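You operate a simulated robot arm through the tools that you are given. There is no shell and no other tool. Be economical: measure what you need, move in short steps, check, and stop when the job is done.

You run a simulated robot arm. Do the job below in one go: nothing can be reset, and whatever is moved stays where it is left.

Task
Pour boiling water over the potato in the eared pot and cover it.
Fine: wait for the boil; small knob at OFF before the pan moves; all the water; pan on the small stand; eared pot lid on.

Only the result counts: the job must be done as asked and must still hold three seconds after the hand-in. Knocking over, shifting, dropping, spilling or breaking anything else fails it. Lids that push on must go on centred and level and be pressed home; caps that screw on are set level and turned clockwise until they are tight.

Robot
A 6-joint arm with a two-finger gripper on a trunk, on a base that drives. Base frame: it is fixed to the floor where the robot stands at the start and does not move with it; the origin is under the middle of the robot, x ahead of it, y to its left, z up; the surface under the hand at the start is at about z = 850. Units: mm, degrees, N and s.
Its first joint turns from -166.0 to 166.0 degrees. Places, roughly: eared pot (28x20x11 cm) [500, -300, 900]; eared pot lid (20x20x7 cm) [500, -600, 900]; pan with the white handle (29x15x10 cm) [700, 100, 1000]; small stand top [400, 400, 900]. Payload 3.43 kg.
The tool frame sits at the grasp point between the pads (the TCP): z along the fingers, y along the line on which they close. The tips reach 20 mm beyond it. Largest opening 190 mm; the body of the gripper starts 248 mm behind the TCP.
Orientation is that of the tool frame in the base frame, as [roll, pitch, yaw] about the fixed x, y, z axes, in that order (R = Rz(yaw) Ry(pitch) Rx(roll)). With the fingers straight down and closing along the base's y, the tool's x points along the base's -x, its y along +y and its z along -z.

Tools
- The arm moves only by the tool move_arm. Its argument "steps" is a list of rows, each an object (a shift or turn left out is 0, a gripper value left out holds the last) with "offset": the shift along the base's x, y, z in units of 50 mm (1.0 is 50 mm), a list of three; "rot": the turn, a rotation vector about the base's x, y, z in units of 4 degrees (1.0 is 4 degrees), a list of three; "grip": the closure, from 0 (fully open) to 1 (shut). In form: [{"offset": [dx, dy, dz], "rot": [rx, ry, rz], "grip": grip}, ...]. A call has 1 to 10 rows; each row shifts and turns the commanded pose from where the row before left it. A call with a number of a shift or a turn outside -1 to 1 is refused whole. A row lasts 0.2 s, in which the tool goes at most 50 mm and 8.6 degrees; a call with a longer step from one row to the next is refused whole, and so is a gripper value outside its range. Where a pose cannot be reached the arm comes as near as it can. A force on the tool above 40 N (or 10 N above the force at the start of the call, whichever is more), or a blocked arm, ends the call early, and 0.2 s more pass. Each finger travels about 45 mm/s and halts on what it meets, pressing with about 29 N; the grip force reading is that of the motor and also rises with nothing between the fingers. The clock runs only during rows and for 0.2 s after the last one: add rows that do not move to give the fingers time. The reply holds the time, the measured pose of the TCP, the force on the tool along the base axes, the opening and the grip force, in the units named above and with some noise, with the torque about the TCP (base axes, N m) and any sound that the robot's microphone picked up, and new pictures: "views" is both (left out), scene, wrist or none.
- Cameras (640 x 400 px; columns grow to the right, rows downward): "scene" is now at [23.4, 163.8, 1349.9]; the picture's right is [-0.38, -0.93, 0.00], its down [-0.47, 0.19, -0.86] and it looks along [0.80, -0.32, -0.50] (base axes); focal length 260 px, centre (320, 200). "wrist" rides on the gripper at [70, -8, -288] in the tool frame; the picture's right is [0.12, 0.99, 0.00], its down [-0.96, 0.12, -0.25] and it looks along [-0.25, 0.03, 0.97] (tool axes); focal length 261 px, centre (320, 200). There is no depth. A picture from a camera that has moved, and an enlarged one, comes with that camera's place and axes in the base frame and with its lens.
- move_column(by): slides the trunk up (or, below 0, down) by that many mm; the arm and the scene camera ride with it, the base frame stays. It gives what a move gives, with no picture.
- steer(legs): drives the robot by 1 to 6 legs, each [ahead, turn to the left] in mm and degrees, along the robot's own axes; the way and the turn of a leg run together, so that a leg with both is an arc; at most 1500 mm and 180 degrees a leg. The arm and the cameras ride along, it lands a little off, and it stops where it bumps. It gives what a move gives, and a new picture of the scene camera.
- pan_tilt(pan, tilt): turns the head with the scene camera to pan (to the left, within 155 degrees either way) and tilt (down, from -29 to 69), counted from straight ahead of the robot. It gives what a move gives, and a new picture of the scene camera.
- inspect(camera, box): a new picture of the part [left, top, right, bottom] of that camera's present view, enlarged. No time passes.
- hand_in(): hands the job in; it is judged then, once.

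Go step by step. Nothing tells you exact positions but the pictures and the camera data: compare them with the known pose of the tool, close in by small moves and look again before you grip or let go. The budget is 120 turns and 260 pictures, counting those below and the enlarged ones. Unless the task says otherwise, let go and move clear before handing in, and close with one line.

The tools are called after ">>>" as a command line: name --argument value ..., lists and objects as JSON in quotes. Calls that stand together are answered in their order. move_arm: Moves the arm, as the interface text tells. Its arguments: {"type":"object","properties":{"steps":{"type":"array"},"views":{"type":"string","enum":["both","scene","wrist","none"]}},"required":["steps"]} The other tools are called the same way: move_column (by) slides the trunk up or down; steer (legs) drives the base; pan_tilt (pan, tilt) turns the head that bears the scene camera; inspect (camera, box) takes an enlarged picture of a part of a camera's view; hand_in () hands the job in.

At the start:

```text
time: 0.0
ee_pos: [659.7, -174.0, 1225.7]
tool_rot: [180.0, 0.0, -179.9]
ft_force: [0.8, 0.0, 0.2]
ft_torque: [0.01, -0.01, -0.01]
finger_gap: 189.8
finger_force: 0.1
trunk travel left (down, up): [-150.0, 90.0]
robot x, y, heading: [-5.3, 2.9, 0.2]
head pan, tilt: [-22.0, 30.3]
```

scene: 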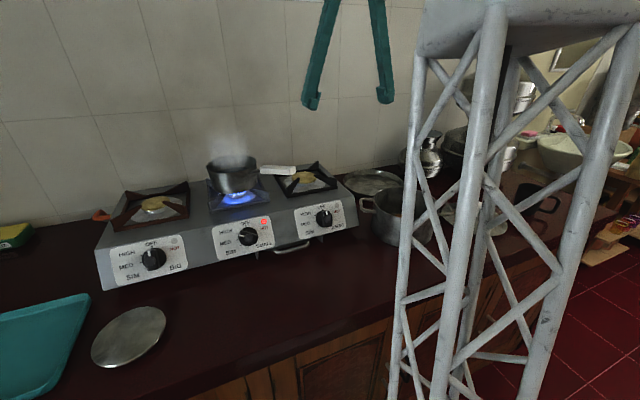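
wrist: 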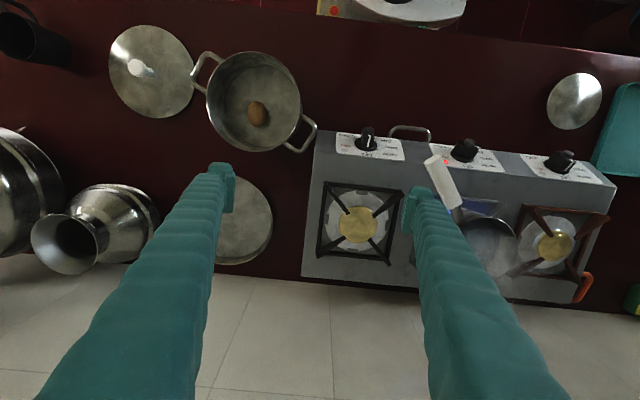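

I see a three-burner stove with the pan on the lit middle burner, the eared pot with a potato to the right, and a round silver disc at left that is probably the small stand. I'll look closer first.

>>> inspect --camera "scene" --box '[90, 140, 370, 300]'

>>> inspect --camera "wrist" --box '[300, 60, 640, 290]'

>>> inspect --camera "wrist" --box '[80, 0, 340, 180]'

>>> inspect --camera "scene" --box '[0, 260, 240, 400]'

```text
2.29 times, centred on (230, 220) of scene
camera zoom: at [23.4, 163.8, 1349.9], right [-0.38, -0.93, 0.0], down [-0.47, 0.19, -0.86], along [0.8, -0.32, -0.5], focal length 594 px, centre (526, 154)
```

zoom: 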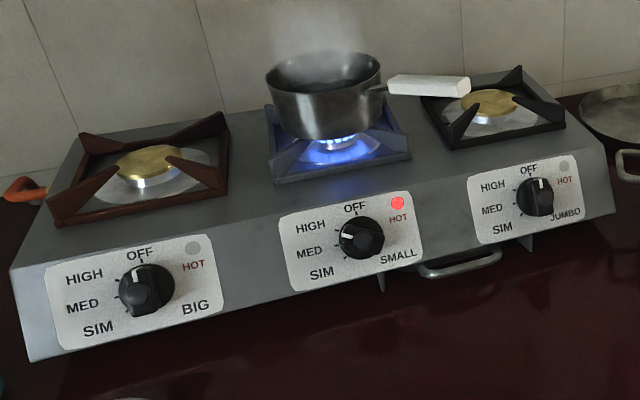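

```text
1.74 times, centred on (470, 175) of wrist
camera zoom: at [588.8, -183.7, 1512.4], right [-0.12, 0.99, 0.0], down [0.96, 0.12, 0.25], along [0.25, 0.03, -0.97], focal length 453 px, centre (59, 244)
```

zoom: 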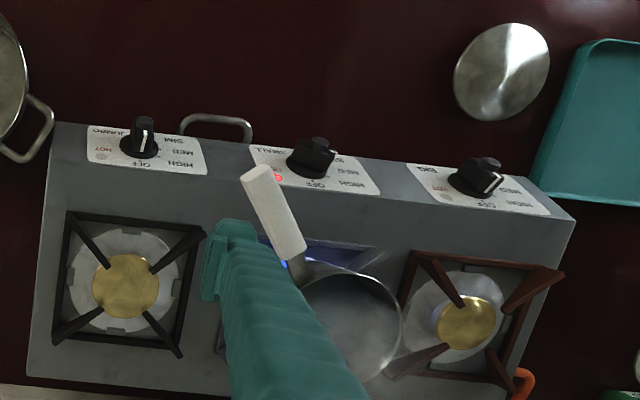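

```text
2.22 times, centred on (210, 90) of wrist
camera zoom: at [588.8, -183.7, 1512.4], right [-0.12, 0.99, 0.0], down [0.96, 0.12, 0.25], along [0.25, 0.03, -0.97], focal length 579 px, centre (564, 444)
```

zoom: 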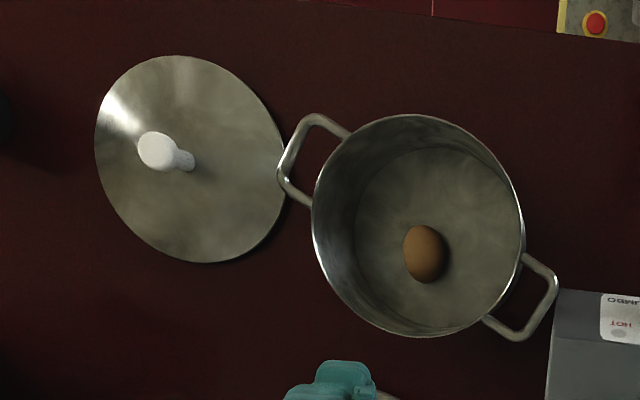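

```text
2.67 times, centred on (120, 330) of scene
camera zoom: at [23.4, 163.8, 1349.9], right [-0.38, -0.93, 0.0], down [-0.47, 0.19, -0.86], along [0.8, -0.32, -0.5], focal length 694 px, centre (853, -147)
```

zoom: 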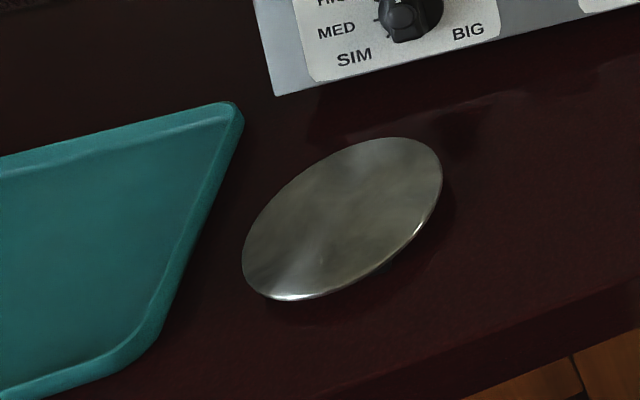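

The SMALL knob controls the lit middle burner. From both views its panel centre is at about (603, 147, 920), leaning back about 28°. I'll back the arm off, tilt the tool to face that panel, and listen for the boil on the way.

>>> move_arm --steps '[{"offset": [-1, 0, 0], "rot": [0, -1, 0]}, {"offset": [-1, 0, 0], "rot": [0, -1, 0]}, {"offset": [-1, 0, 0], "rot": [0, -1, 0]}, {"offset": [-1, 0, 0], "rot": [0, -1, 0]}, {"offset": [-1, 0, 0], "rot": [0, -1, 0]}, {"offset": [0, 1, 0], "rot": [0, -1, 0]}, {"offset": [0, 1, 0], "rot": [0, -1, 0]}, {"offset": [0, 1, 0], "rot": [0, -1, 0]}, {"offset": [0, 1, 0], "rot": [0, -1, 0]}, {"offset": [0, 1, 0], "rot": [0, -1, 0]}]' --views "wrist"

```text
time: 1.5
ee_pos: [469.9, -138.5, 1162.7]
tool_rot: [175.1, 17.9, 179.0]
ft_force: [-0.1, -0.5, 0.0]
ft_torque: [0.23, 0.1, 0.1]
finger_gap: 189.9
finger_force: 0.1
trunk travel left (down, up): [-150.0, 90.0]
robot x, y, heading: [-3.6, 1.1, -0.3]
head pan, tilt: [-22.0, 30.3]
stopped in row 7: the arm was blocked; the commanded pose is now the measured one
camera wrist: at [313.8, -169.1, 1413.0], right [-0.12, 0.99, 0.04], down [0.84, 0.08, 0.54], along [0.53, 0.1, -0.84], focal length 261 px, centre (320, 200)
```

wrist: 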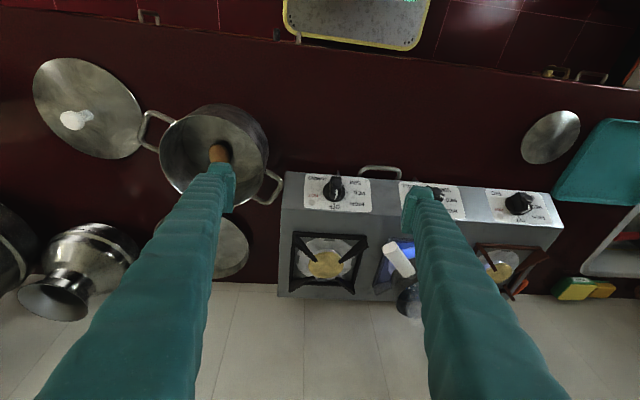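

The arm folded up against itself because the work is too close for a forward-facing tool. I'll back the base up by 250 mm for more room.

>>> steer --legs '[[-250, 0]]'

```text
time: 3.4
ee_pos: [212.0, -139.2, 1163.1]
tool_rot: [175.1, 17.9, 178.7]
ft_force: [-0.9, 0.3, 0.6]
ft_torque: [-0.04, -0.01, -0.04]
finger_gap: 189.9
finger_force: 0.0
trunk travel left (down, up): [-150.0, 90.0]
robot x, y, heading: [-255.0, 3.7, -0.3]
head pan, tilt: [-22.0, 30.3]
camera scene: at [-224.0, 189.7, 1349.9], right [-0.1, -0.99, 0.0], down [-0.5, 0.05, -0.86], along [0.86, -0.09, -0.5], focal length 260 px, centre (320, 200)
```

scene: 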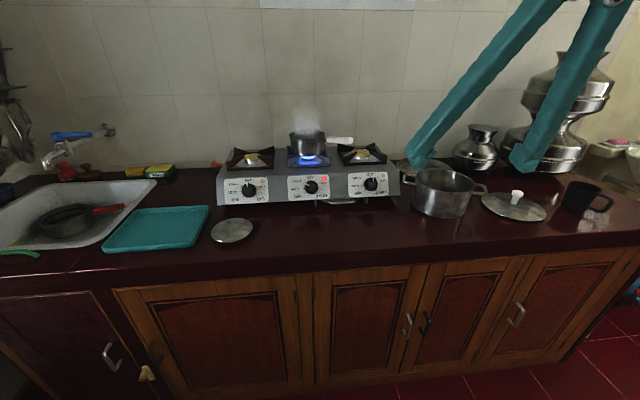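

Now there is a clear frontal view, and the knob estimate holds. I'll move the tool into a standoff in front of the knob.

>>> move_arm --steps '[{"offset": [0.27, 0.57, -0.2], "rot": [-0.58, 0, 0]}, {"offset": [0.27, 0.57, -0.2], "rot": [-0.58, 0, 0]}, {"offset": [0.27, 0.57, -0.2], "rot": [0, -1, 0]}, {"offset": [0.27, 0.57, -0.2], "rot": [0, -1, 0]}, {"offset": [0.27, 0.57, -0.2], "rot": [0, -1, 0]}, {"offset": [0.27, 0.57, -0.2], "rot": [0, -1, 0]}, {"offset": [0.27, 0.57, -0.2], "rot": [0, -1, 0]}, {"offset": [0.27, 0.57, -0.2], "rot": [0, -1, 0]}, {"offset": [0.27, 0.57, -0.2], "rot": [0, -1, 0]}, {"offset": [0.27, 0.57, -0.2], "rot": [0, -1, 0]}]' --views "none"

>>> move_arm --steps '[{"rot": [0, -1, 0]}, {"rot": [0, -1, 0]}, {"rot": [0, -1, 0]}, {}]'

```text
time: 5.6
ee_pos: [347.0, 146.5, 1064.8]
tool_rot: [-179.8, 50.1, -179.7]
ft_force: [-0.3, -0.3, 1.2]
ft_torque: [0.08, -0.06, 0.06]
finger_gap: 189.8
finger_force: 0.1
trunk travel left (down, up): [-150.0, 90.0]
robot x, y, heading: [-252.6, 1.9, -0.2]
head pan, tilt: [-22.0, 30.3]
```

```text
time: 6.6
ee_pos: [348.1, 144.4, 1063.7]
tool_rot: [-179.8, 62.0, -179.7]
ft_force: [0.6, 0.3, -0.4]
ft_torque: [-0.02, 0.01, -0.01]
finger_gap: 190.1
finger_force: 0.0
trunk travel left (down, up): [-150.0, 90.0]
robot x, y, heading: [-254.2, -0.8, -0.3]
head pan, tilt: [-22.0, 30.3]
camera scene: at [-230.3, 164.6, 1349.9], right [-0.38, -0.92, 0.0], down [-0.47, 0.19, -0.86], along [0.8, -0.33, -0.5], focal length 260 px, centre (320, 200)
camera wrist: at [60.4, 135.9, 1136.5], right [-0.06, 0.99, -0.11], down [0.23, 0.12, 0.97], along [0.97, 0.03, -0.24], focal length 261 px, centre (320, 200)
```

scene: 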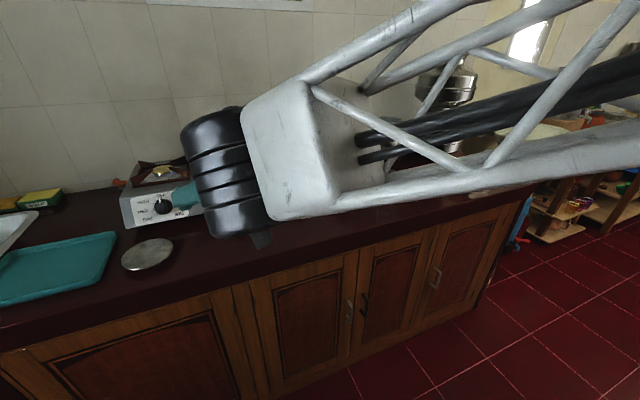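
wrist: 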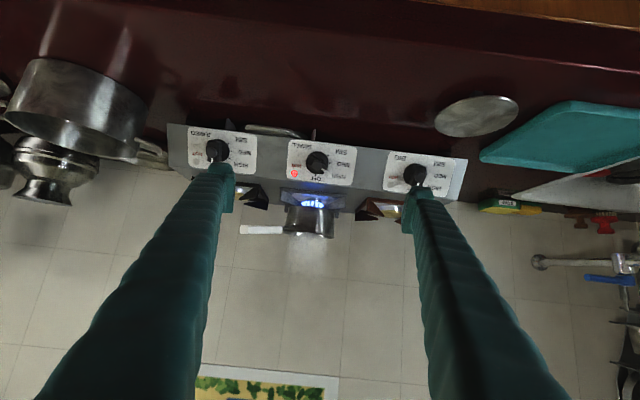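

>>> inspect --camera "wrist" --box '[270, 120, 370, 245]'

>>> move_arm --steps '[{"grip": 0.6}, {"grip": 0.6}, {"grip": 0.6}, {"grip": 0.6}, {"grip": 0.6}, {"grip": 0.6}, {"grip": 0.6}]' --views "none"

```text
3.20 times, centred on (320, 182) of wrist
camera zoom: at [60.4, 135.9, 1136.5], right [-0.06, 0.99, -0.11], down [0.23, 0.12, 0.97], along [0.97, 0.03, -0.24], focal length 834 px, centre (320, 256)
```

zoom: 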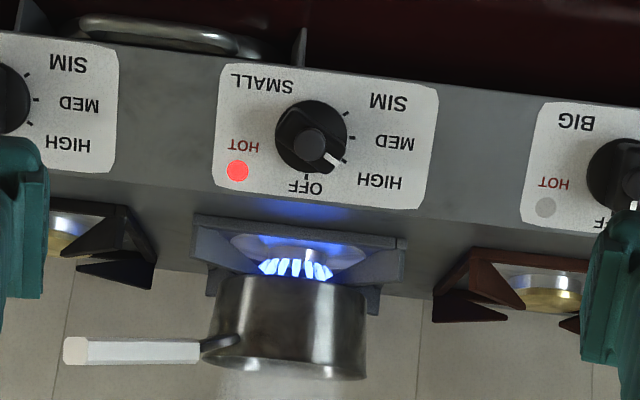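

```text
time: 8.2
ee_pos: [347.6, 144.7, 1064.5]
tool_rot: [-179.9, 62.0, -179.6]
ft_force: [0.2, -0.3, 0.1]
ft_torque: [0.03, 0.0, -0.02]
finger_gap: 76.2
finger_force: 0.1
trunk travel left (down, up): [-150.0, 90.0]
robot x, y, heading: [-257.7, 1.7, -0.3]
head pan, tilt: [-22.0, 30.3]
```

The knob's pointer is at HIGH, about 55° counter-clockwise of OFF, and the knob axis is at about y=136. I'll turn the tool about its own axis so the fingers straddle the knob wing, move up to a standoff, and listen.

>>> move_arm --steps '[{"offset": [0.28, -0.02, -0.16], "rot": [-0.883, 0, 0.468]}, {"offset": [0.28, -0.02, -0.16], "rot": [-0.883, 0, 0.468]}, {"offset": [0.28, -0.02, -0.16], "rot": [-0.883, 0, 0.468]}, {"offset": [0.28, -0.02, -0.16], "rot": [-0.883, 0, 0.468]}, {"offset": [0.28, -0.02, -0.16], "rot": [-0.883, 0, 0.468]}, {"offset": [0.28, -0.02, -0.17], "rot": [-0.883, 0, 0.468]}, {"offset": [0.28, -0.02, -0.17], "rot": [-0.883, 0, 0.468]}, {"offset": [0.28, -0.02, -0.17], "rot": [-0.883, 0, 0.468]}, {"offset": [0.28, -0.02, -0.17], "rot": [-0.883, 0, 0.468]}, {"offset": [0.28, 0, -0.17], "rot": [-0.883, 0, 0.468]}]' --views "none"

>>> move_arm --steps '[{"rot": [-0.883, 0, 0.468]}, {"rot": [-0.883, 0, 0.468]}, {"rot": [-0.883, 0, 0.468]}, {}, {}, {}, {}]' --views "wrist"

>>> inspect --camera "wrist" --box '[240, 100, 440, 225]'

```text
time: 10.4
ee_pos: [485.1, 137.5, 978.6]
tool_rot: [-129.5, 42.6, -119.2]
ft_force: [0.4, -0.1, 0.2]
ft_torque: [-0.01, 0.02, 0.0]
finger_gap: 75.8
finger_force: 0.1
trunk travel left (down, up): [-150.0, 90.0]
robot x, y, heading: [-257.0, 3.6, -0.6]
head pan, tilt: [-22.0, 30.3]
```

```text
time: 12.0
ee_pos: [485.8, 137.1, 981.3]
tool_rot: [-123.9, 32.8, -110.1]
ft_force: [0.3, 0.4, -0.4]
ft_torque: [0.02, 0.0, 0.02]
finger_gap: 76.2
finger_force: 0.1
trunk travel left (down, up): [-150.0, 90.0]
robot x, y, heading: [-255.1, 2.6, -0.5]
head pan, tilt: [-22.0, 30.3]
camera wrist: at [215.2, 75.5, 1083.1], right [-0.4, 0.52, -0.76], down [0.02, 0.83, 0.56], along [0.92, 0.21, -0.34], focal length 261 px, centre (320, 200)
```

wrist: 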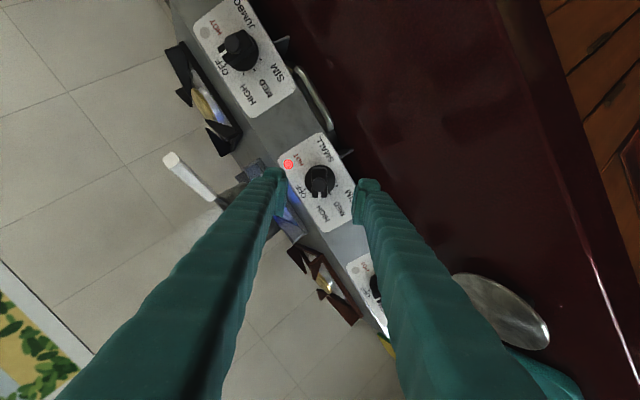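

```text
3.20 times, centred on (340, 162) of wrist
camera zoom: at [215.2, 75.5, 1083.1], right [-0.4, 0.52, -0.76], down [0.02, 0.83, 0.56], along [0.92, 0.21, -0.34], focal length 834 px, centre (256, 320)
```

zoom: 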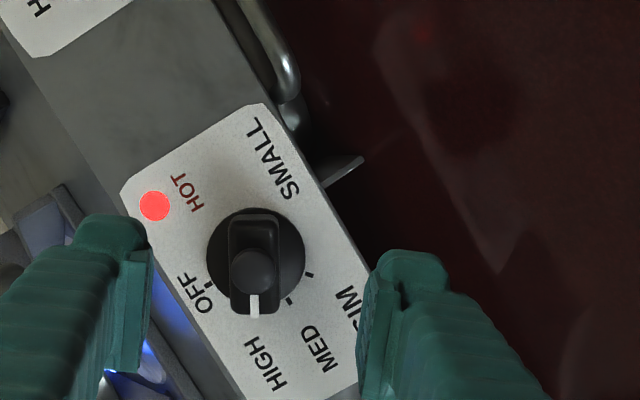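

The wing lines up between the fingers, and OFF is about 56° clockwise of the pointer. There has been no boil sound yet, so I'll move in around the knob without gripping and keep listening.

>>> move_arm --steps '[{"offset": [0.426, 0, -0.222]}, {"offset": [0.426, 0, -0.222]}, {"offset": [0.426, 0, -0.222]}, {"offset": [0.3, 0, -0.16]}, {}, {}, {}, {}, {}, {}]' --views "wrist"

>>> inspect --camera "wrist" --box '[240, 100, 440, 225]'

```text
time: 14.2
ee_pos: [565.3, 135.7, 938.3]
tool_rot: [-124.0, 32.8, -110.1]
ft_force: [0.7, 1.4, 0.3]
ft_torque: [0.0, -0.01, 0.02]
finger_gap: 76.0
finger_force: 0.2
trunk travel left (down, up): [-150.0, 90.0]
robot x, y, heading: [-255.7, 5.8, -0.4]
head pan, tilt: [-22.0, 30.3]
camera wrist: at [293.8, 74.0, 1041.2], right [-0.4, 0.52, -0.76], down [0.02, 0.83, 0.56], along [0.92, 0.21, -0.34], focal length 261 px, centre (320, 200)
```

wrist: 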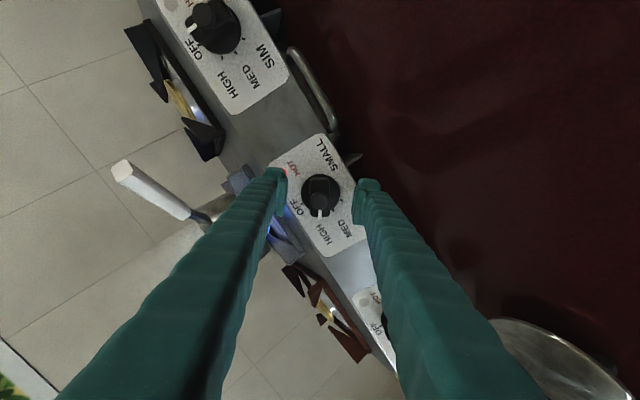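

```text
3.20 times, centred on (340, 162) of wrist
camera zoom: at [293.8, 74.0, 1041.2], right [-0.4, 0.52, -0.76], down [0.02, 0.83, 0.56], along [0.92, 0.21, -0.34], focal length 834 px, centre (256, 320)
```

zoom: 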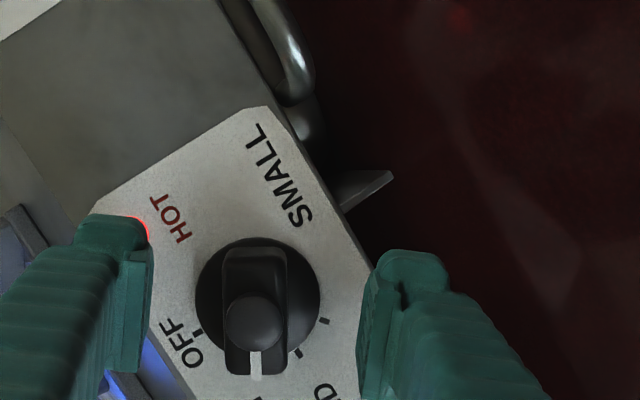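

Alignment on the knob is good. I'll go 8 mm deeper and keep waiting for the boil.

>>> move_arm --steps '[{"offset": [0.15, 0, -0.08]}, {}, {}, {}, {}, {}, {}, {}, {}, {}]' --views "none"

>>> move_arm --steps '[{}, {}, {}, {}, {}, {}, {}, {}, {}, {}]' --views "scene"

```text
time: 16.4
ee_pos: [573.8, 136.5, 935.9]
tool_rot: [-124.0, 32.7, -110.1]
ft_force: [-0.5, 0.1, 0.0]
ft_torque: [-0.04, -0.02, 0.04]
finger_gap: 76.3
finger_force: 0.0
trunk travel left (down, up): [-150.0, 90.0]
robot x, y, heading: [-255.8, 5.5, -0.3]
head pan, tilt: [-22.0, 30.3]
```

```text
time: 18.6
ee_pos: [573.6, 135.4, 935.3]
tool_rot: [-124.0, 32.8, -110.1]
ft_force: [0.6, 0.1, -0.8]
ft_torque: [0.0, 0.0, 0.0]
finger_gap: 76.0
finger_force: 0.0
trunk travel left (down, up): [-150.0, 90.0]
robot x, y, heading: [-253.1, 2.6, -0.2]
head pan, tilt: [-22.0, 30.3]
camera scene: at [-230.2, 164.6, 1349.9], right [-0.38, -0.92, 0.0], down [-0.47, 0.19, -0.86], along [0.8, -0.33, -0.5], focal length 260 px, centre (320, 200)
```

scene: 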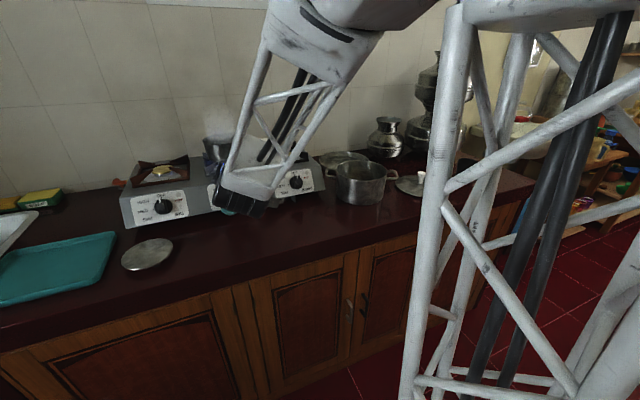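

Still no boil sound, so I keep waiting.

>>> move_arm --steps '[{}, {}, {}, {}, {}, {}, {}, {}, {}, {}]' --views "none"

>>> move_arm --steps '[{}, {}, {}, {}, {}, {}, {}, {}, {}, {}]' --views "none"

>>> move_arm --steps '[{}, {}, {}, {}, {}, {}, {}, {}, {}, {}]' --views "none"

>>> move_arm --steps '[{}, {}, {}, {}, {}, {}, {}, {}, {}, {}]' --views "scene"

>>> inspect --camera "scene" --box '[170, 80, 270, 220]'

```text
time: 20.8
ee_pos: [573.4, 134.7, 936.3]
tool_rot: [-124.0, 32.8, -110.1]
ft_force: [0.5, -0.5, -0.8]
ft_torque: [0.0, 0.0, 0.0]
finger_gap: 75.9
finger_force: 0.0
trunk travel left (down, up): [-150.0, 90.0]
robot x, y, heading: [-253.8, 3.4, -0.3]
head pan, tilt: [-22.0, 30.3]
```

```text
time: 23.0
ee_pos: [573.9, 135.9, 936.2]
tool_rot: [-123.9, 32.8, -110.1]
ft_force: [0.6, -0.6, 0.5]
ft_torque: [0.0, -0.03, 0.0]
finger_gap: 75.7
finger_force: 0.1
trunk travel left (down, up): [-150.0, 90.0]
robot x, y, heading: [-254.3, 1.6, -0.3]
head pan, tilt: [-22.0, 30.3]
```

```text
time: 25.2
ee_pos: [574.1, 135.4, 935.1]
tool_rot: [-124.0, 32.8, -110.1]
ft_force: [0.2, 1.0, 0.3]
ft_torque: [-0.01, -0.01, 0.02]
finger_gap: 75.9
finger_force: 0.0
trunk travel left (down, up): [-150.0, 90.0]
robot x, y, heading: [-254.7, 2.3, -0.5]
head pan, tilt: [-22.0, 30.3]
```

```text
time: 27.4
ee_pos: [572.7, 135.3, 935.7]
tool_rot: [-124.0, 32.8, -110.1]
ft_force: [0.4, -0.5, 0.5]
ft_torque: [0.0, 0.02, 0.01]
finger_gap: 75.9
finger_force: 0.1
trunk travel left (down, up): [-150.0, 90.0]
robot x, y, heading: [-256.9, 0.4, -0.4]
head pan, tilt: [-22.0, 30.3]
camera scene: at [-230.2, 164.6, 1349.9], right [-0.38, -0.92, 0.0], down [-0.47, 0.19, -0.86], along [0.8, -0.33, -0.5], focal length 260 px, centre (320, 200)
```

scene: 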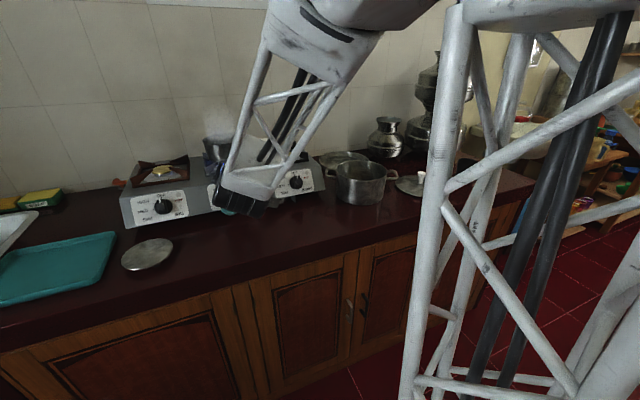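

```text
2.86 times, centred on (220, 150) of scene
camera zoom: at [-230.2, 164.6, 1349.9], right [-0.38, -0.92, 0.0], down [-0.47, 0.19, -0.86], along [0.8, -0.33, -0.5], focal length 743 px, centre (606, 343)
```

zoom: 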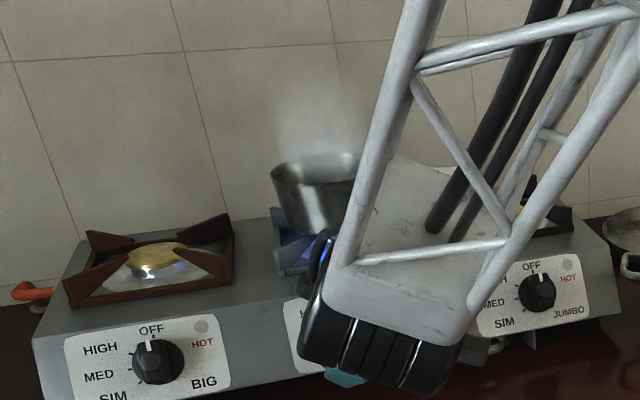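

The pan steams but I've heard nothing, so I'll wait longer.

>>> move_arm --steps '[{}, {}, {}, {}, {}, {}, {}, {}, {}, {}]' --views "none"

>>> move_arm --steps '[{}, {}, {}, {}, {}, {}, {}, {}, {}, {}]' --views "none"

>>> move_arm --steps '[{}, {}, {}, {}, {}, {}, {}, {}, {}, {}]' --views "none"

>>> move_arm --steps '[{}, {}, {}, {}, {}, {}, {}, {}, {}, {}]' --views "none"

>>> move_arm --steps '[{}, {}, {}, {}, {}, {}, {}, {}, {}, {}]' --views "none"

>>> move_arm --steps '[{}, {}, {}, {}, {}, {}, {}, {}, {}, {}]' --views "none"

>>> inspect --camera "scene" --box '[170, 80, 270, 220]'

```text
time: 29.6
ee_pos: [572.9, 135.3, 935.8]
tool_rot: [-124.1, 32.8, -110.0]
ft_force: [0.0, -0.2, 0.6]
ft_torque: [0.02, 0.01, 0.01]
finger_gap: 76.2
finger_force: 0.0
trunk travel left (down, up): [-150.0, 90.0]
robot x, y, heading: [-255.3, 5.4, -0.2]
head pan, tilt: [-22.0, 30.3]
```

```text
time: 31.8
ee_pos: [573.5, 135.2, 934.9]
tool_rot: [-124.0, 32.8, -110.1]
ft_force: [0.6, -0.4, 0.8]
ft_torque: [-0.02, 0.0, 0.03]
finger_gap: 75.8
finger_force: 0.1
trunk travel left (down, up): [-150.0, 90.0]
robot x, y, heading: [-251.0, 0.9, -0.2]
head pan, tilt: [-22.0, 30.3]
```

```text
time: 34.0
ee_pos: [573.4, 135.9, 936.0]
tool_rot: [-124.0, 32.8, -110.2]
ft_force: [0.4, -0.3, 0.0]
ft_torque: [0.03, -0.03, -0.01]
finger_gap: 76.0
finger_force: 0.1
trunk travel left (down, up): [-150.0, 90.0]
robot x, y, heading: [-253.1, 3.5, -0.2]
head pan, tilt: [-22.0, 30.3]
```

```text
time: 36.2
ee_pos: [572.9, 135.8, 936.2]
tool_rot: [-124.0, 32.8, -110.2]
ft_force: [0.4, 0.0, 1.1]
ft_torque: [0.0, -0.02, 0.03]
finger_gap: 75.8
finger_force: 0.1
trunk travel left (down, up): [-150.0, 90.0]
robot x, y, heading: [-255.9, 3.7, -0.3]
head pan, tilt: [-22.0, 30.3]
```

```text
time: 38.4
ee_pos: [574.2, 135.8, 935.7]
tool_rot: [-124.0, 32.8, -110.2]
ft_force: [-0.1, -1.2, -0.4]
ft_torque: [-0.01, -0.02, -0.01]
finger_gap: 76.0
finger_force: 0.1
trunk travel left (down, up): [-150.0, 90.0]
robot x, y, heading: [-257.5, 1.7, -0.6]
head pan, tilt: [-22.0, 30.3]
```

```text
time: 40.6
ee_pos: [573.5, 135.8, 936.3]
tool_rot: [-124.1, 32.7, -110.1]
ft_force: [0.5, 0.5, 0.1]
ft_torque: [0.02, 0.02, 0.04]
finger_gap: 75.9
finger_force: 0.0
trunk travel left (down, up): [-150.0, 90.0]
robot x, y, heading: [-256.4, 4.1, -0.4]
head pan, tilt: [-22.0, 30.3]
```

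```text
2.86 times, centred on (220, 150) of scene
camera zoom: at [-230.2, 164.6, 1349.9], right [-0.38, -0.92, 0.0], down [-0.47, 0.19, -0.86], along [0.8, -0.33, -0.5], focal length 743 px, centre (606, 343)
```

zoom: 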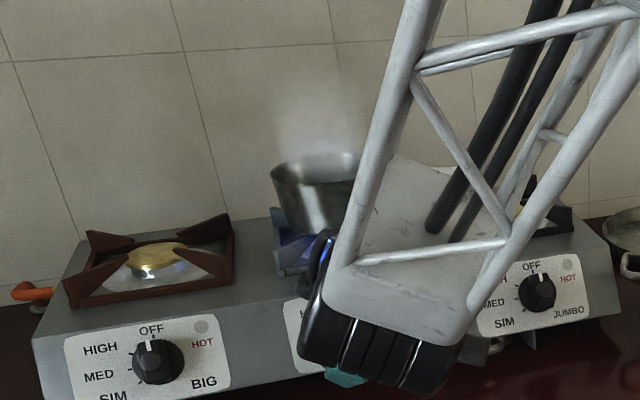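

Steam looks unchanged, and I'll give it another batch of waiting.

>>> move_arm --steps '[{}, {}, {}, {}, {}, {}, {}, {}, {}, {}]' --views "none"

>>> move_arm --steps '[{}, {}, {}, {}, {}, {}, {}, {}, {}, {}]' --views "none"

>>> move_arm --steps '[{}, {}, {}, {}, {}, {}, {}, {}, {}, {}]' --views "none"

>>> move_arm --steps '[{}, {}, {}, {}, {}, {}, {}, {}, {}, {}]' --views "none"

>>> move_arm --steps '[{}, {}, {}, {}, {}, {}, {}, {}, {}, {}]' --views "none"

>>> move_arm --steps '[{}, {}, {}, {}, {}, {}, {}, {}, {}, {}]' --views "none"

>>> move_arm --steps '[{}, {}, {}, {}, {}, {}, {}, {}, {}, {}]' --views "none"

>>> move_arm --steps '[{}, {}, {}, {}, {}, {}, {}, {}, {}, {}]' --views "none"

>>> inspect --camera "scene" --box '[170, 80, 270, 220]'

```text
time: 42.8
ee_pos: [575.0, 135.0, 935.2]
tool_rot: [-124.0, 32.8, -110.2]
ft_force: [-0.6, -0.1, 0.0]
ft_torque: [0.01, 0.01, 0.0]
finger_gap: 76.3
finger_force: 0.1
trunk travel left (down, up): [-150.0, 90.0]
robot x, y, heading: [-254.1, 3.1, -0.4]
head pan, tilt: [-22.0, 30.3]
```

```text
time: 45.0
ee_pos: [575.3, 135.7, 935.0]
tool_rot: [-124.0, 32.7, -110.1]
ft_force: [0.4, 0.7, -0.1]
ft_torque: [0.02, 0.0, 0.03]
finger_gap: 76.0
finger_force: 0.1
trunk travel left (down, up): [-150.0, 90.0]
robot x, y, heading: [-252.2, 1.5, -0.5]
head pan, tilt: [-22.0, 30.3]
```

```text
time: 47.2
ee_pos: [572.8, 135.5, 935.6]
tool_rot: [-124.0, 32.7, -110.1]
ft_force: [0.0, -0.8, -0.2]
ft_torque: [-0.04, 0.02, -0.03]
finger_gap: 76.0
finger_force: 0.1
trunk travel left (down, up): [-150.0, 90.0]
robot x, y, heading: [-256.4, 2.4, -0.3]
head pan, tilt: [-22.0, 30.3]
```

```text
time: 49.4
ee_pos: [573.6, 135.0, 936.1]
tool_rot: [-124.0, 32.8, -110.2]
ft_force: [0.1, 0.7, 0.4]
ft_torque: [0.02, -0.02, 0.01]
finger_gap: 76.1
finger_force: 0.1
trunk travel left (down, up): [-150.0, 90.0]
robot x, y, heading: [-252.7, 2.0, -0.5]
head pan, tilt: [-22.0, 30.3]
```

```text
time: 51.6
ee_pos: [573.1, 135.5, 936.7]
tool_rot: [-124.0, 32.7, -110.1]
ft_force: [0.4, -0.6, -0.8]
ft_torque: [-0.02, 0.0, -0.02]
finger_gap: 75.9
finger_force: 0.1
trunk travel left (down, up): [-150.0, 90.0]
robot x, y, heading: [-254.0, 0.3, -0.3]
head pan, tilt: [-22.0, 30.3]
```

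```text
time: 53.8
ee_pos: [573.4, 136.2, 935.9]
tool_rot: [-124.0, 32.8, -110.1]
ft_force: [-0.5, -0.3, -0.2]
ft_torque: [-0.02, 0.02, 0.01]
finger_gap: 76.2
finger_force: 0.0
trunk travel left (down, up): [-150.0, 90.0]
robot x, y, heading: [-255.4, -0.0, -0.7]
head pan, tilt: [-22.0, 30.3]
```

```text
time: 56.0
ee_pos: [573.6, 135.7, 935.7]
tool_rot: [-123.9, 32.8, -110.1]
ft_force: [-0.2, -0.5, -0.4]
ft_torque: [0.0, 0.01, -0.02]
finger_gap: 76.0
finger_force: 0.1
trunk travel left (down, up): [-150.0, 90.0]
robot x, y, heading: [-256.8, 4.4, -0.2]
head pan, tilt: [-22.0, 30.3]
```

```text
time: 58.2
ee_pos: [573.2, 135.3, 936.5]
tool_rot: [-124.1, 32.8, -110.1]
ft_force: [0.2, -0.2, -0.3]
ft_torque: [-0.01, 0.01, 0.01]
finger_gap: 75.8
finger_force: 0.2
trunk travel left (down, up): [-150.0, 90.0]
robot x, y, heading: [-256.5, 1.1, -0.6]
head pan, tilt: [-22.0, 30.3]
```

```text
2.86 times, centred on (220, 150) of scene
camera zoom: at [-230.2, 164.6, 1349.9], right [-0.38, -0.92, 0.0], down [-0.47, 0.19, -0.86], along [0.8, -0.33, -0.5], focal length 743 px, centre (606, 343)
```

zoom: 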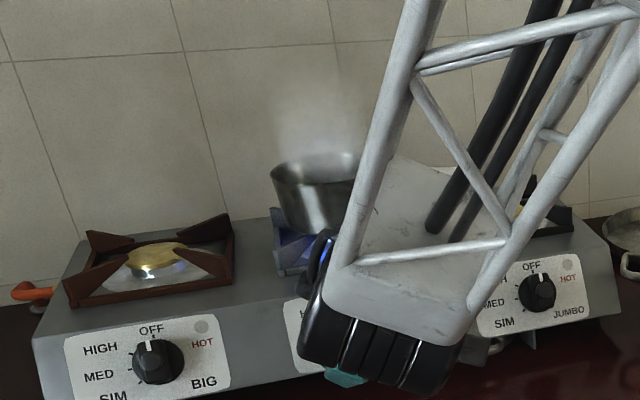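

Steam looks steady, so I'll retract and lift the wrist camera to see the water itself.

>>> move_arm --steps '[{"offset": [-0.88, 0, 0.467]}, {"offset": [-0.88, 0, 0.467]}, {"offset": [0, 0, 1]}, {"offset": [0, 0, 1]}, {"offset": [0, 0, 1]}, {"offset": [0, 0, 1]}, {"offset": [0, 0, 1]}, {"offset": [0, 0, 1]}, {"offset": [0, 0, 1]}, {}]' --views "wrist"

```text
time: 60.4
ee_pos: [487.6, 135.2, 1332.1]
tool_rot: [-124.1, 32.8, -110.2]
ft_force: [0.4, -0.6, -0.7]
ft_torque: [0.0, -0.02, 0.01]
finger_gap: 75.9
finger_force: 0.0
trunk travel left (down, up): [-150.0, 90.0]
robot x, y, heading: [-258.2, 4.8, -0.4]
head pan, tilt: [-22.0, 30.3]
camera wrist: at [215.6, 74.4, 1435.4], right [-0.4, 0.52, -0.76], down [0.02, 0.83, 0.56], along [0.92, 0.21, -0.34], focal length 261 px, centre (320, 200)
```

wrist: 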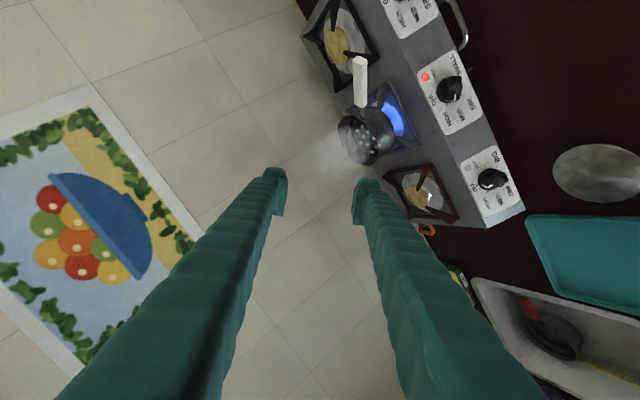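

>>> inspect --camera "wrist" --box '[310, 50, 430, 180]'

>>> move_arm --steps '[{}, {}, {}]' --views "none"

>>> inspect --camera "wrist" --box '[310, 90, 410, 180]'

```text
3.08 times, centred on (370, 115) of wrist
camera zoom: at [215.6, 74.4, 1435.4], right [-0.4, 0.52, -0.76], down [0.02, 0.83, 0.56], along [0.92, 0.21, -0.34], focal length 802 px, centre (166, 462)
```

zoom: 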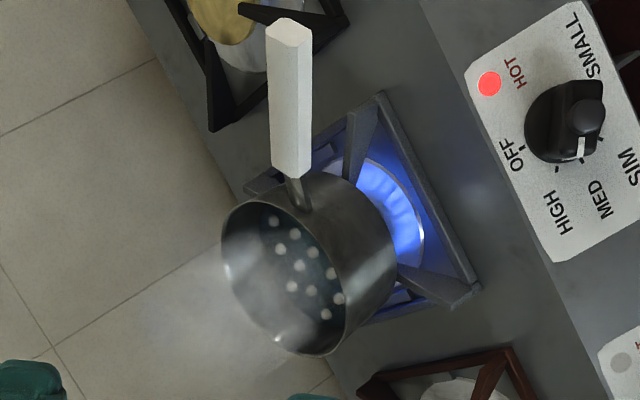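

```text
time: 61.2
ee_pos: [486.7, 136.0, 1333.0]
tool_rot: [-124.0, 32.8, -110.1]
ft_force: [0.0, -0.7, -0.5]
ft_torque: [0.01, -0.01, -0.01]
finger_gap: 76.0
finger_force: 0.1
trunk travel left (down, up): [-150.0, 90.0]
robot x, y, heading: [-257.6, 2.2, -0.5]
head pan, tilt: [-22.0, 30.3]
```

```text
4.44 times, centred on (360, 135) of wrist
camera zoom: at [215.7, 74.4, 1435.1], right [-0.4, 0.52, -0.76], down [0.02, 0.83, 0.56], along [0.92, 0.21, -0.34], focal length 1158 px, centre (142, 489)
```

zoom: 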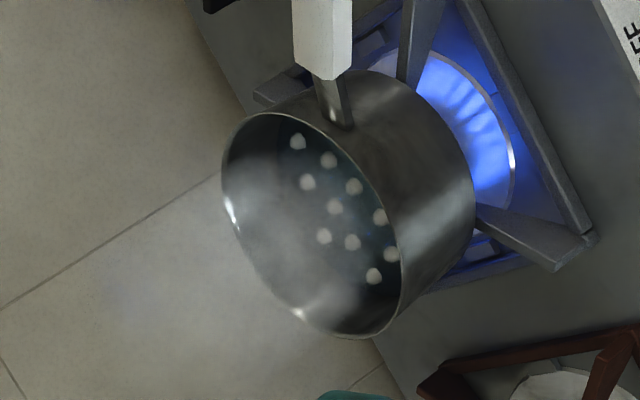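

Big white bubbles cover the water, so it is boiling. I'll go back to the knob, grip the wing and turn it 56° clockwise to OFF.

>>> move_arm --steps '[{"offset": [0, 0, -1]}, {"offset": [0, 0, -1]}, {"offset": [0, 0, -1]}, {"offset": [0, 0, -1]}, {"offset": [0, 0, -1]}, {"offset": [0, 0, -1]}, {"offset": [0, 0, -1]}, {"offset": [0.88, 0, -0.467]}, {"offset": [0.88, 0, -0.467]}, {}]' --views "none"

>>> move_arm --steps '[{"grip": 0.95}, {"grip": 0.95}, {"grip": 0.95}, {"grip": 0.95}, {"grip": 0.95}, {"grip": 0.95}]' --views "wrist"

```text
time: 63.4
ee_pos: [572.3, 138.5, 935.9]
tool_rot: [-124.0, 32.9, -110.2]
ft_force: [0.5, -0.5, -0.4]
ft_torque: [0.03, 0.01, 0.0]
finger_gap: 76.1
finger_force: 0.1
trunk travel left (down, up): [-150.0, 90.0]
robot x, y, heading: [-259.2, 3.4, -0.6]
head pan, tilt: [-22.0, 30.3]
```

```text
time: 64.8
ee_pos: [572.0, 138.1, 936.4]
tool_rot: [-124.0, 33.0, -110.3]
ft_force: [3.4, -1.8, 2.2]
ft_torque: [0.03, 0.03, 0.01]
finger_gap: 23.1
finger_force: 45.4
trunk travel left (down, up): [-150.0, 90.0]
robot x, y, heading: [-254.8, 3.9, -0.4]
head pan, tilt: [-22.0, 30.3]
camera wrist: at [300.2, 76.1, 1038.9], right [-0.4, 0.52, -0.76], down [0.02, 0.83, 0.56], along [0.92, 0.21, -0.34], focal length 261 px, centre (320, 200)
```

wrist: 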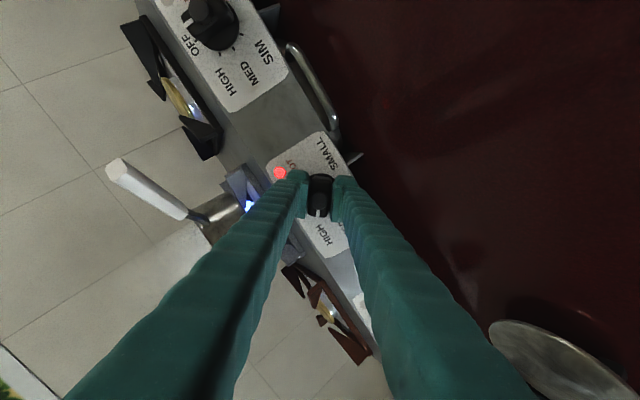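

The wing is gripped at 23 mm. Turning clockwise now.

>>> move_arm --steps '[{"rot": [0.883, 0, -0.468]}, {"rot": [0.883, 0, -0.468]}, {"rot": [0.883, 0, -0.468]}, {"rot": [0.883, 0, -0.468]}, {"rot": [0.883, 0, -0.468]}, {"rot": [0.883, 0, -0.468]}, {"rot": [0.883, 0, -0.468]}, {"rot": [0.883, 0, -0.468]}, {"rot": [0.883, 0, -0.468]}, {"rot": [0.883, 0, -0.468]}]' --views "none"

>>> move_arm --steps '[{"rot": [0.883, 0, -0.468]}, {"rot": [0.883, 0, -0.468]}, {"rot": [0.883, 0, -0.468]}, {}]' --views "wrist"

>>> inspect --camera "wrist" --box '[240, 130, 400, 250]'

```text
time: 66.3
ee_pos: [572.3, 137.8, 935.4]
tool_rot: [-139.6, 51.7, -132.6]
ft_force: [-13.3, 5.4, 7.7]
ft_torque: [0.04, -0.12, 0.12]
finger_gap: 22.8
finger_force: 45.1
trunk travel left (down, up): [-150.0, 90.0]
robot x, y, heading: [-252.9, 2.6, -0.0]
head pan, tilt: [-22.0, 30.3]
stopped in row 7: the force on the tool passed its limit at 42 N (the readings are from after the stop); the commanded pose is now the measured one
```

```text
time: 67.3
ee_pos: [571.5, 137.6, 935.1]
tool_rot: [-154.2, 58.5, -150.2]
ft_force: [-17.3, 5.3, 9.4]
ft_torque: [0.0, -0.05, 0.08]
finger_gap: 23.0
finger_force: 45.1
trunk travel left (down, up): [-150.0, 90.0]
robot x, y, heading: [-252.1, 4.8, -0.2]
head pan, tilt: [-22.0, 30.3]
camera wrist: at [286.9, 109.9, 1012.7], right [-0.18, 0.93, -0.33], down [0.2, 0.36, 0.91], along [0.96, 0.1, -0.25], focal length 261 px, centre (320, 200)
```

wrist: 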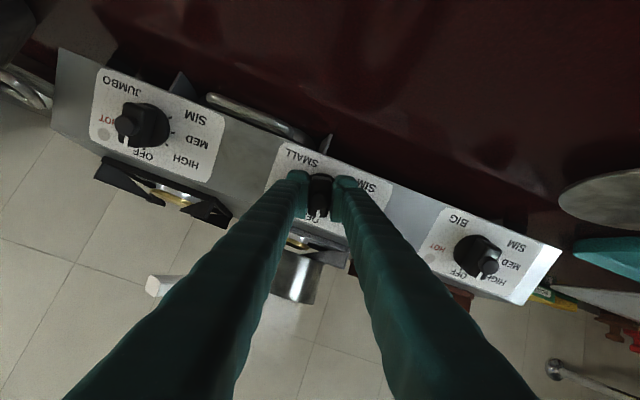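

```text
3.33 times, centred on (320, 190) of wrist
camera zoom: at [286.9, 109.9, 1012.7], right [-0.18, 0.93, -0.33], down [0.2, 0.36, 0.91], along [0.96, 0.1, -0.25], focal length 869 px, centre (320, 233)
```

zoom: 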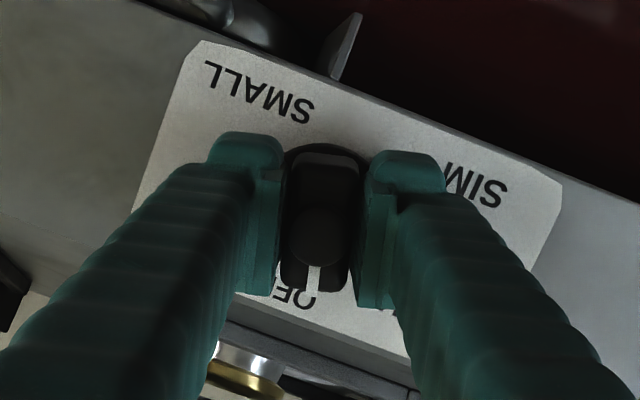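

The knob turns and the flame looks out. About 22° remain to OFF, so I'll ease the axial push and finish the turn.

>>> move_arm --steps '[{"offset": [-0.03, 0, 0.015]}, {"rot": [0.883, 0, -0.468]}, {"rot": [0.883, 0, -0.468]}, {"rot": [0.883, 0, -0.468]}, {"rot": [0.883, 0, -0.468]}, {"rot": [0.7, 0, -0.37]}, {}]' --views "wrist"

>>> inspect --camera "wrist" --box '[240, 130, 400, 250]'

```text
time: 68.9
ee_pos: [571.5, 138.3, 936.0]
tool_rot: [172.4, 61.6, 171.7]
ft_force: [26.3, 19.7, -9.2]
ft_torque: [-1.13, -0.05, 0.71]
finger_gap: 24.2
finger_force: 44.9
trunk travel left (down, up): [-150.0, 90.0]
robot x, y, heading: [-251.1, 3.4, -0.3]
head pan, tilt: [-22.0, 30.3]
camera wrist: at [283.9, 132.7, 1008.1], right [-0.03, 1.0, -0.04], down [0.24, 0.05, 0.97], along [0.97, 0.02, -0.24], focal length 261 px, centre (320, 200)
```

wrist: 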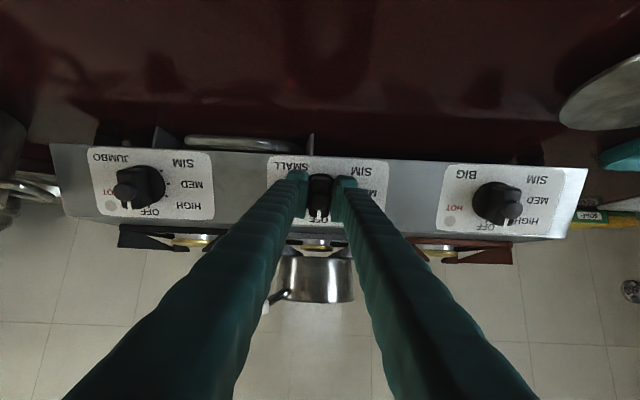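

```text
3.33 times, centred on (320, 190) of wrist
camera zoom: at [283.9, 132.7, 1008.1], right [-0.03, 1.0, -0.04], down [0.24, 0.05, 0.97], along [0.97, 0.02, -0.24], focal length 869 px, centre (320, 233)
```

zoom: 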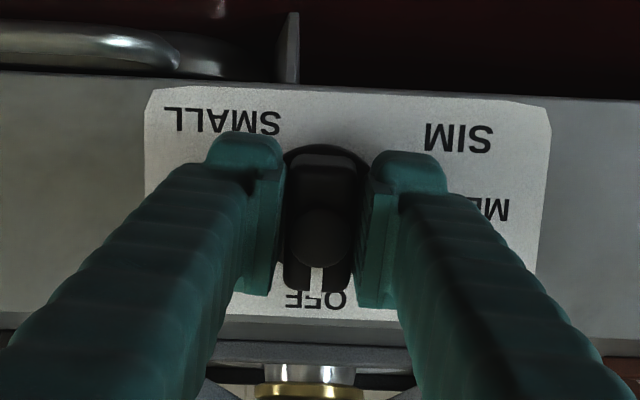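

The pointer is at OFF against its stop. I'll release, back away and verify.

>>> move_arm --steps '[{"grip": 0.6}, {"grip": 0.6}, {"grip": 0.6}, {"grip": 0.6}, {"offset": [-0.88, 0, 0.467], "grip": 0.6}, {"offset": [-0.88, 0, 0.467]}, {"offset": [-0.88, 0, 0.467]}, {}]' --views "wrist"

>>> inspect --camera "wrist" --box '[260, 130, 380, 240]'

```text
time: 70.7
ee_pos: [438.4, 138.4, 1005.3]
tool_rot: [172.3, 61.7, 171.5]
ft_force: [0.1, 0.0, 0.2]
ft_torque: [0.0, 0.01, -0.03]
finger_gap: 76.0
finger_force: 0.0
trunk travel left (down, up): [-150.0, 90.0]
robot x, y, heading: [-259.3, 4.1, -0.0]
head pan, tilt: [-22.0, 30.3]
camera wrist: at [150.4, 133.0, 1077.8], right [-0.03, 1.0, -0.04], down [0.24, 0.05, 0.97], along [0.97, 0.02, -0.24], focal length 261 px, centre (320, 200)
```

wrist: 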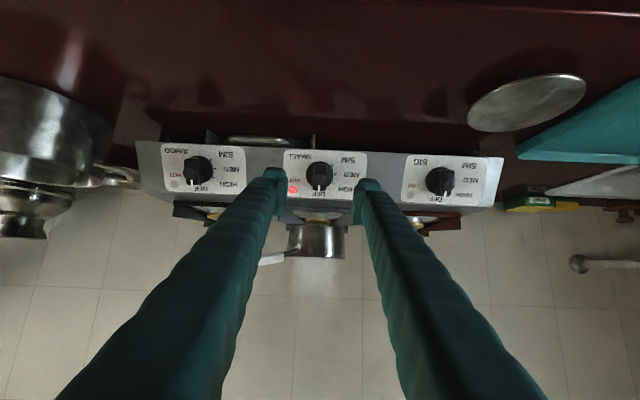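

```text
3.64 times, centred on (320, 185) of wrist
camera zoom: at [150.4, 133.0, 1077.8], right [-0.03, 1.0, -0.04], down [0.24, 0.05, 0.97], along [0.97, 0.02, -0.24], focal length 948 px, centre (320, 254)
```

zoom: 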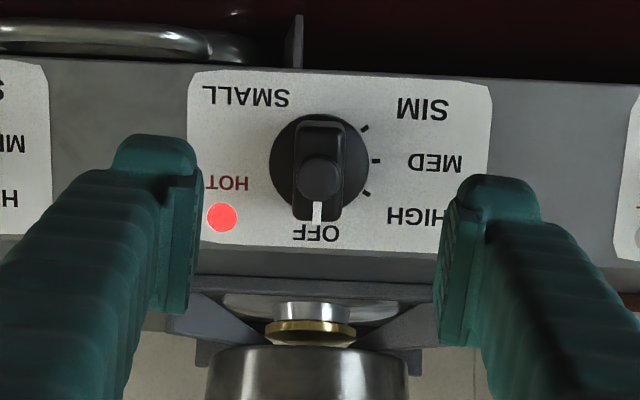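

The knob is at OFF, the flame is out, and the HOT lamp shows only residual heat. Next is the pan: I plan to grip the handle with the tool horizontal along the handle axis, so that spinning the wrist pours. First I need a good look at the handle.

>>> inspect --camera "wrist" --box '[240, 200, 360, 280]'

>>> pan_tilt --pan 10 --tilt 25

```text
5.00 times, centred on (300, 240) of wrist
camera zoom: at [150.4, 133.0, 1077.8], right [-0.03, 1.0, -0.04], down [0.24, 0.05, 0.97], along [0.97, 0.02, -0.24], focal length 1303 px, centre (420, 0)
```

zoom: 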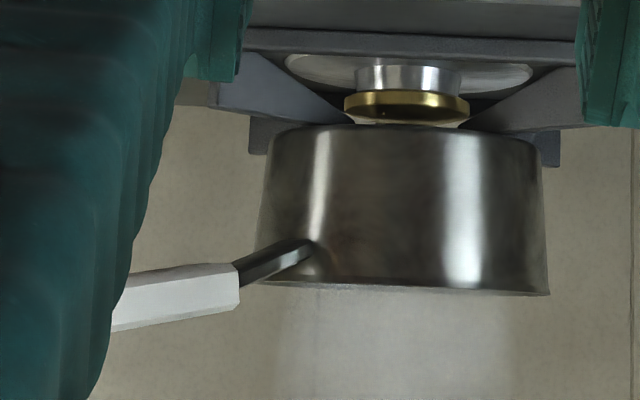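

```text
time: 71.6
ee_pos: [438.0, 138.4, 1004.7]
tool_rot: [172.2, 61.7, 171.4]
ft_force: [0.1, 0.9, 0.2]
ft_torque: [0.03, 0.0, -0.02]
finger_gap: 75.9
finger_force: 0.1
trunk travel left (down, up): [-150.0, 90.0]
robot x, y, heading: [-256.5, -0.8, -0.0]
head pan, tilt: [10.0, 25.0]
camera scene: at [-223.7, 214.6, 1358.3], right [0.17, -0.99, 0.0], down [-0.42, -0.07, -0.91], along [0.89, 0.15, -0.42], focal length 260 px, centre (320, 200)
```

scene: 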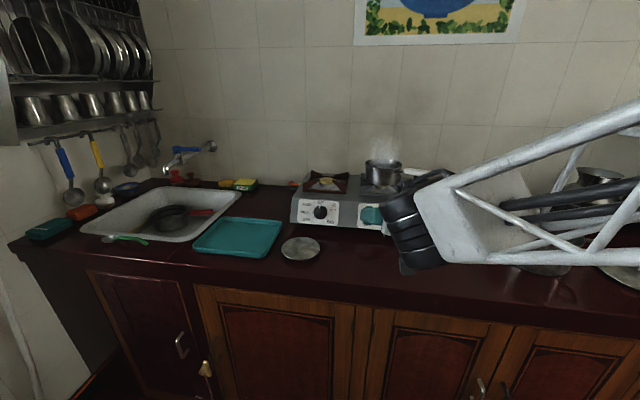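

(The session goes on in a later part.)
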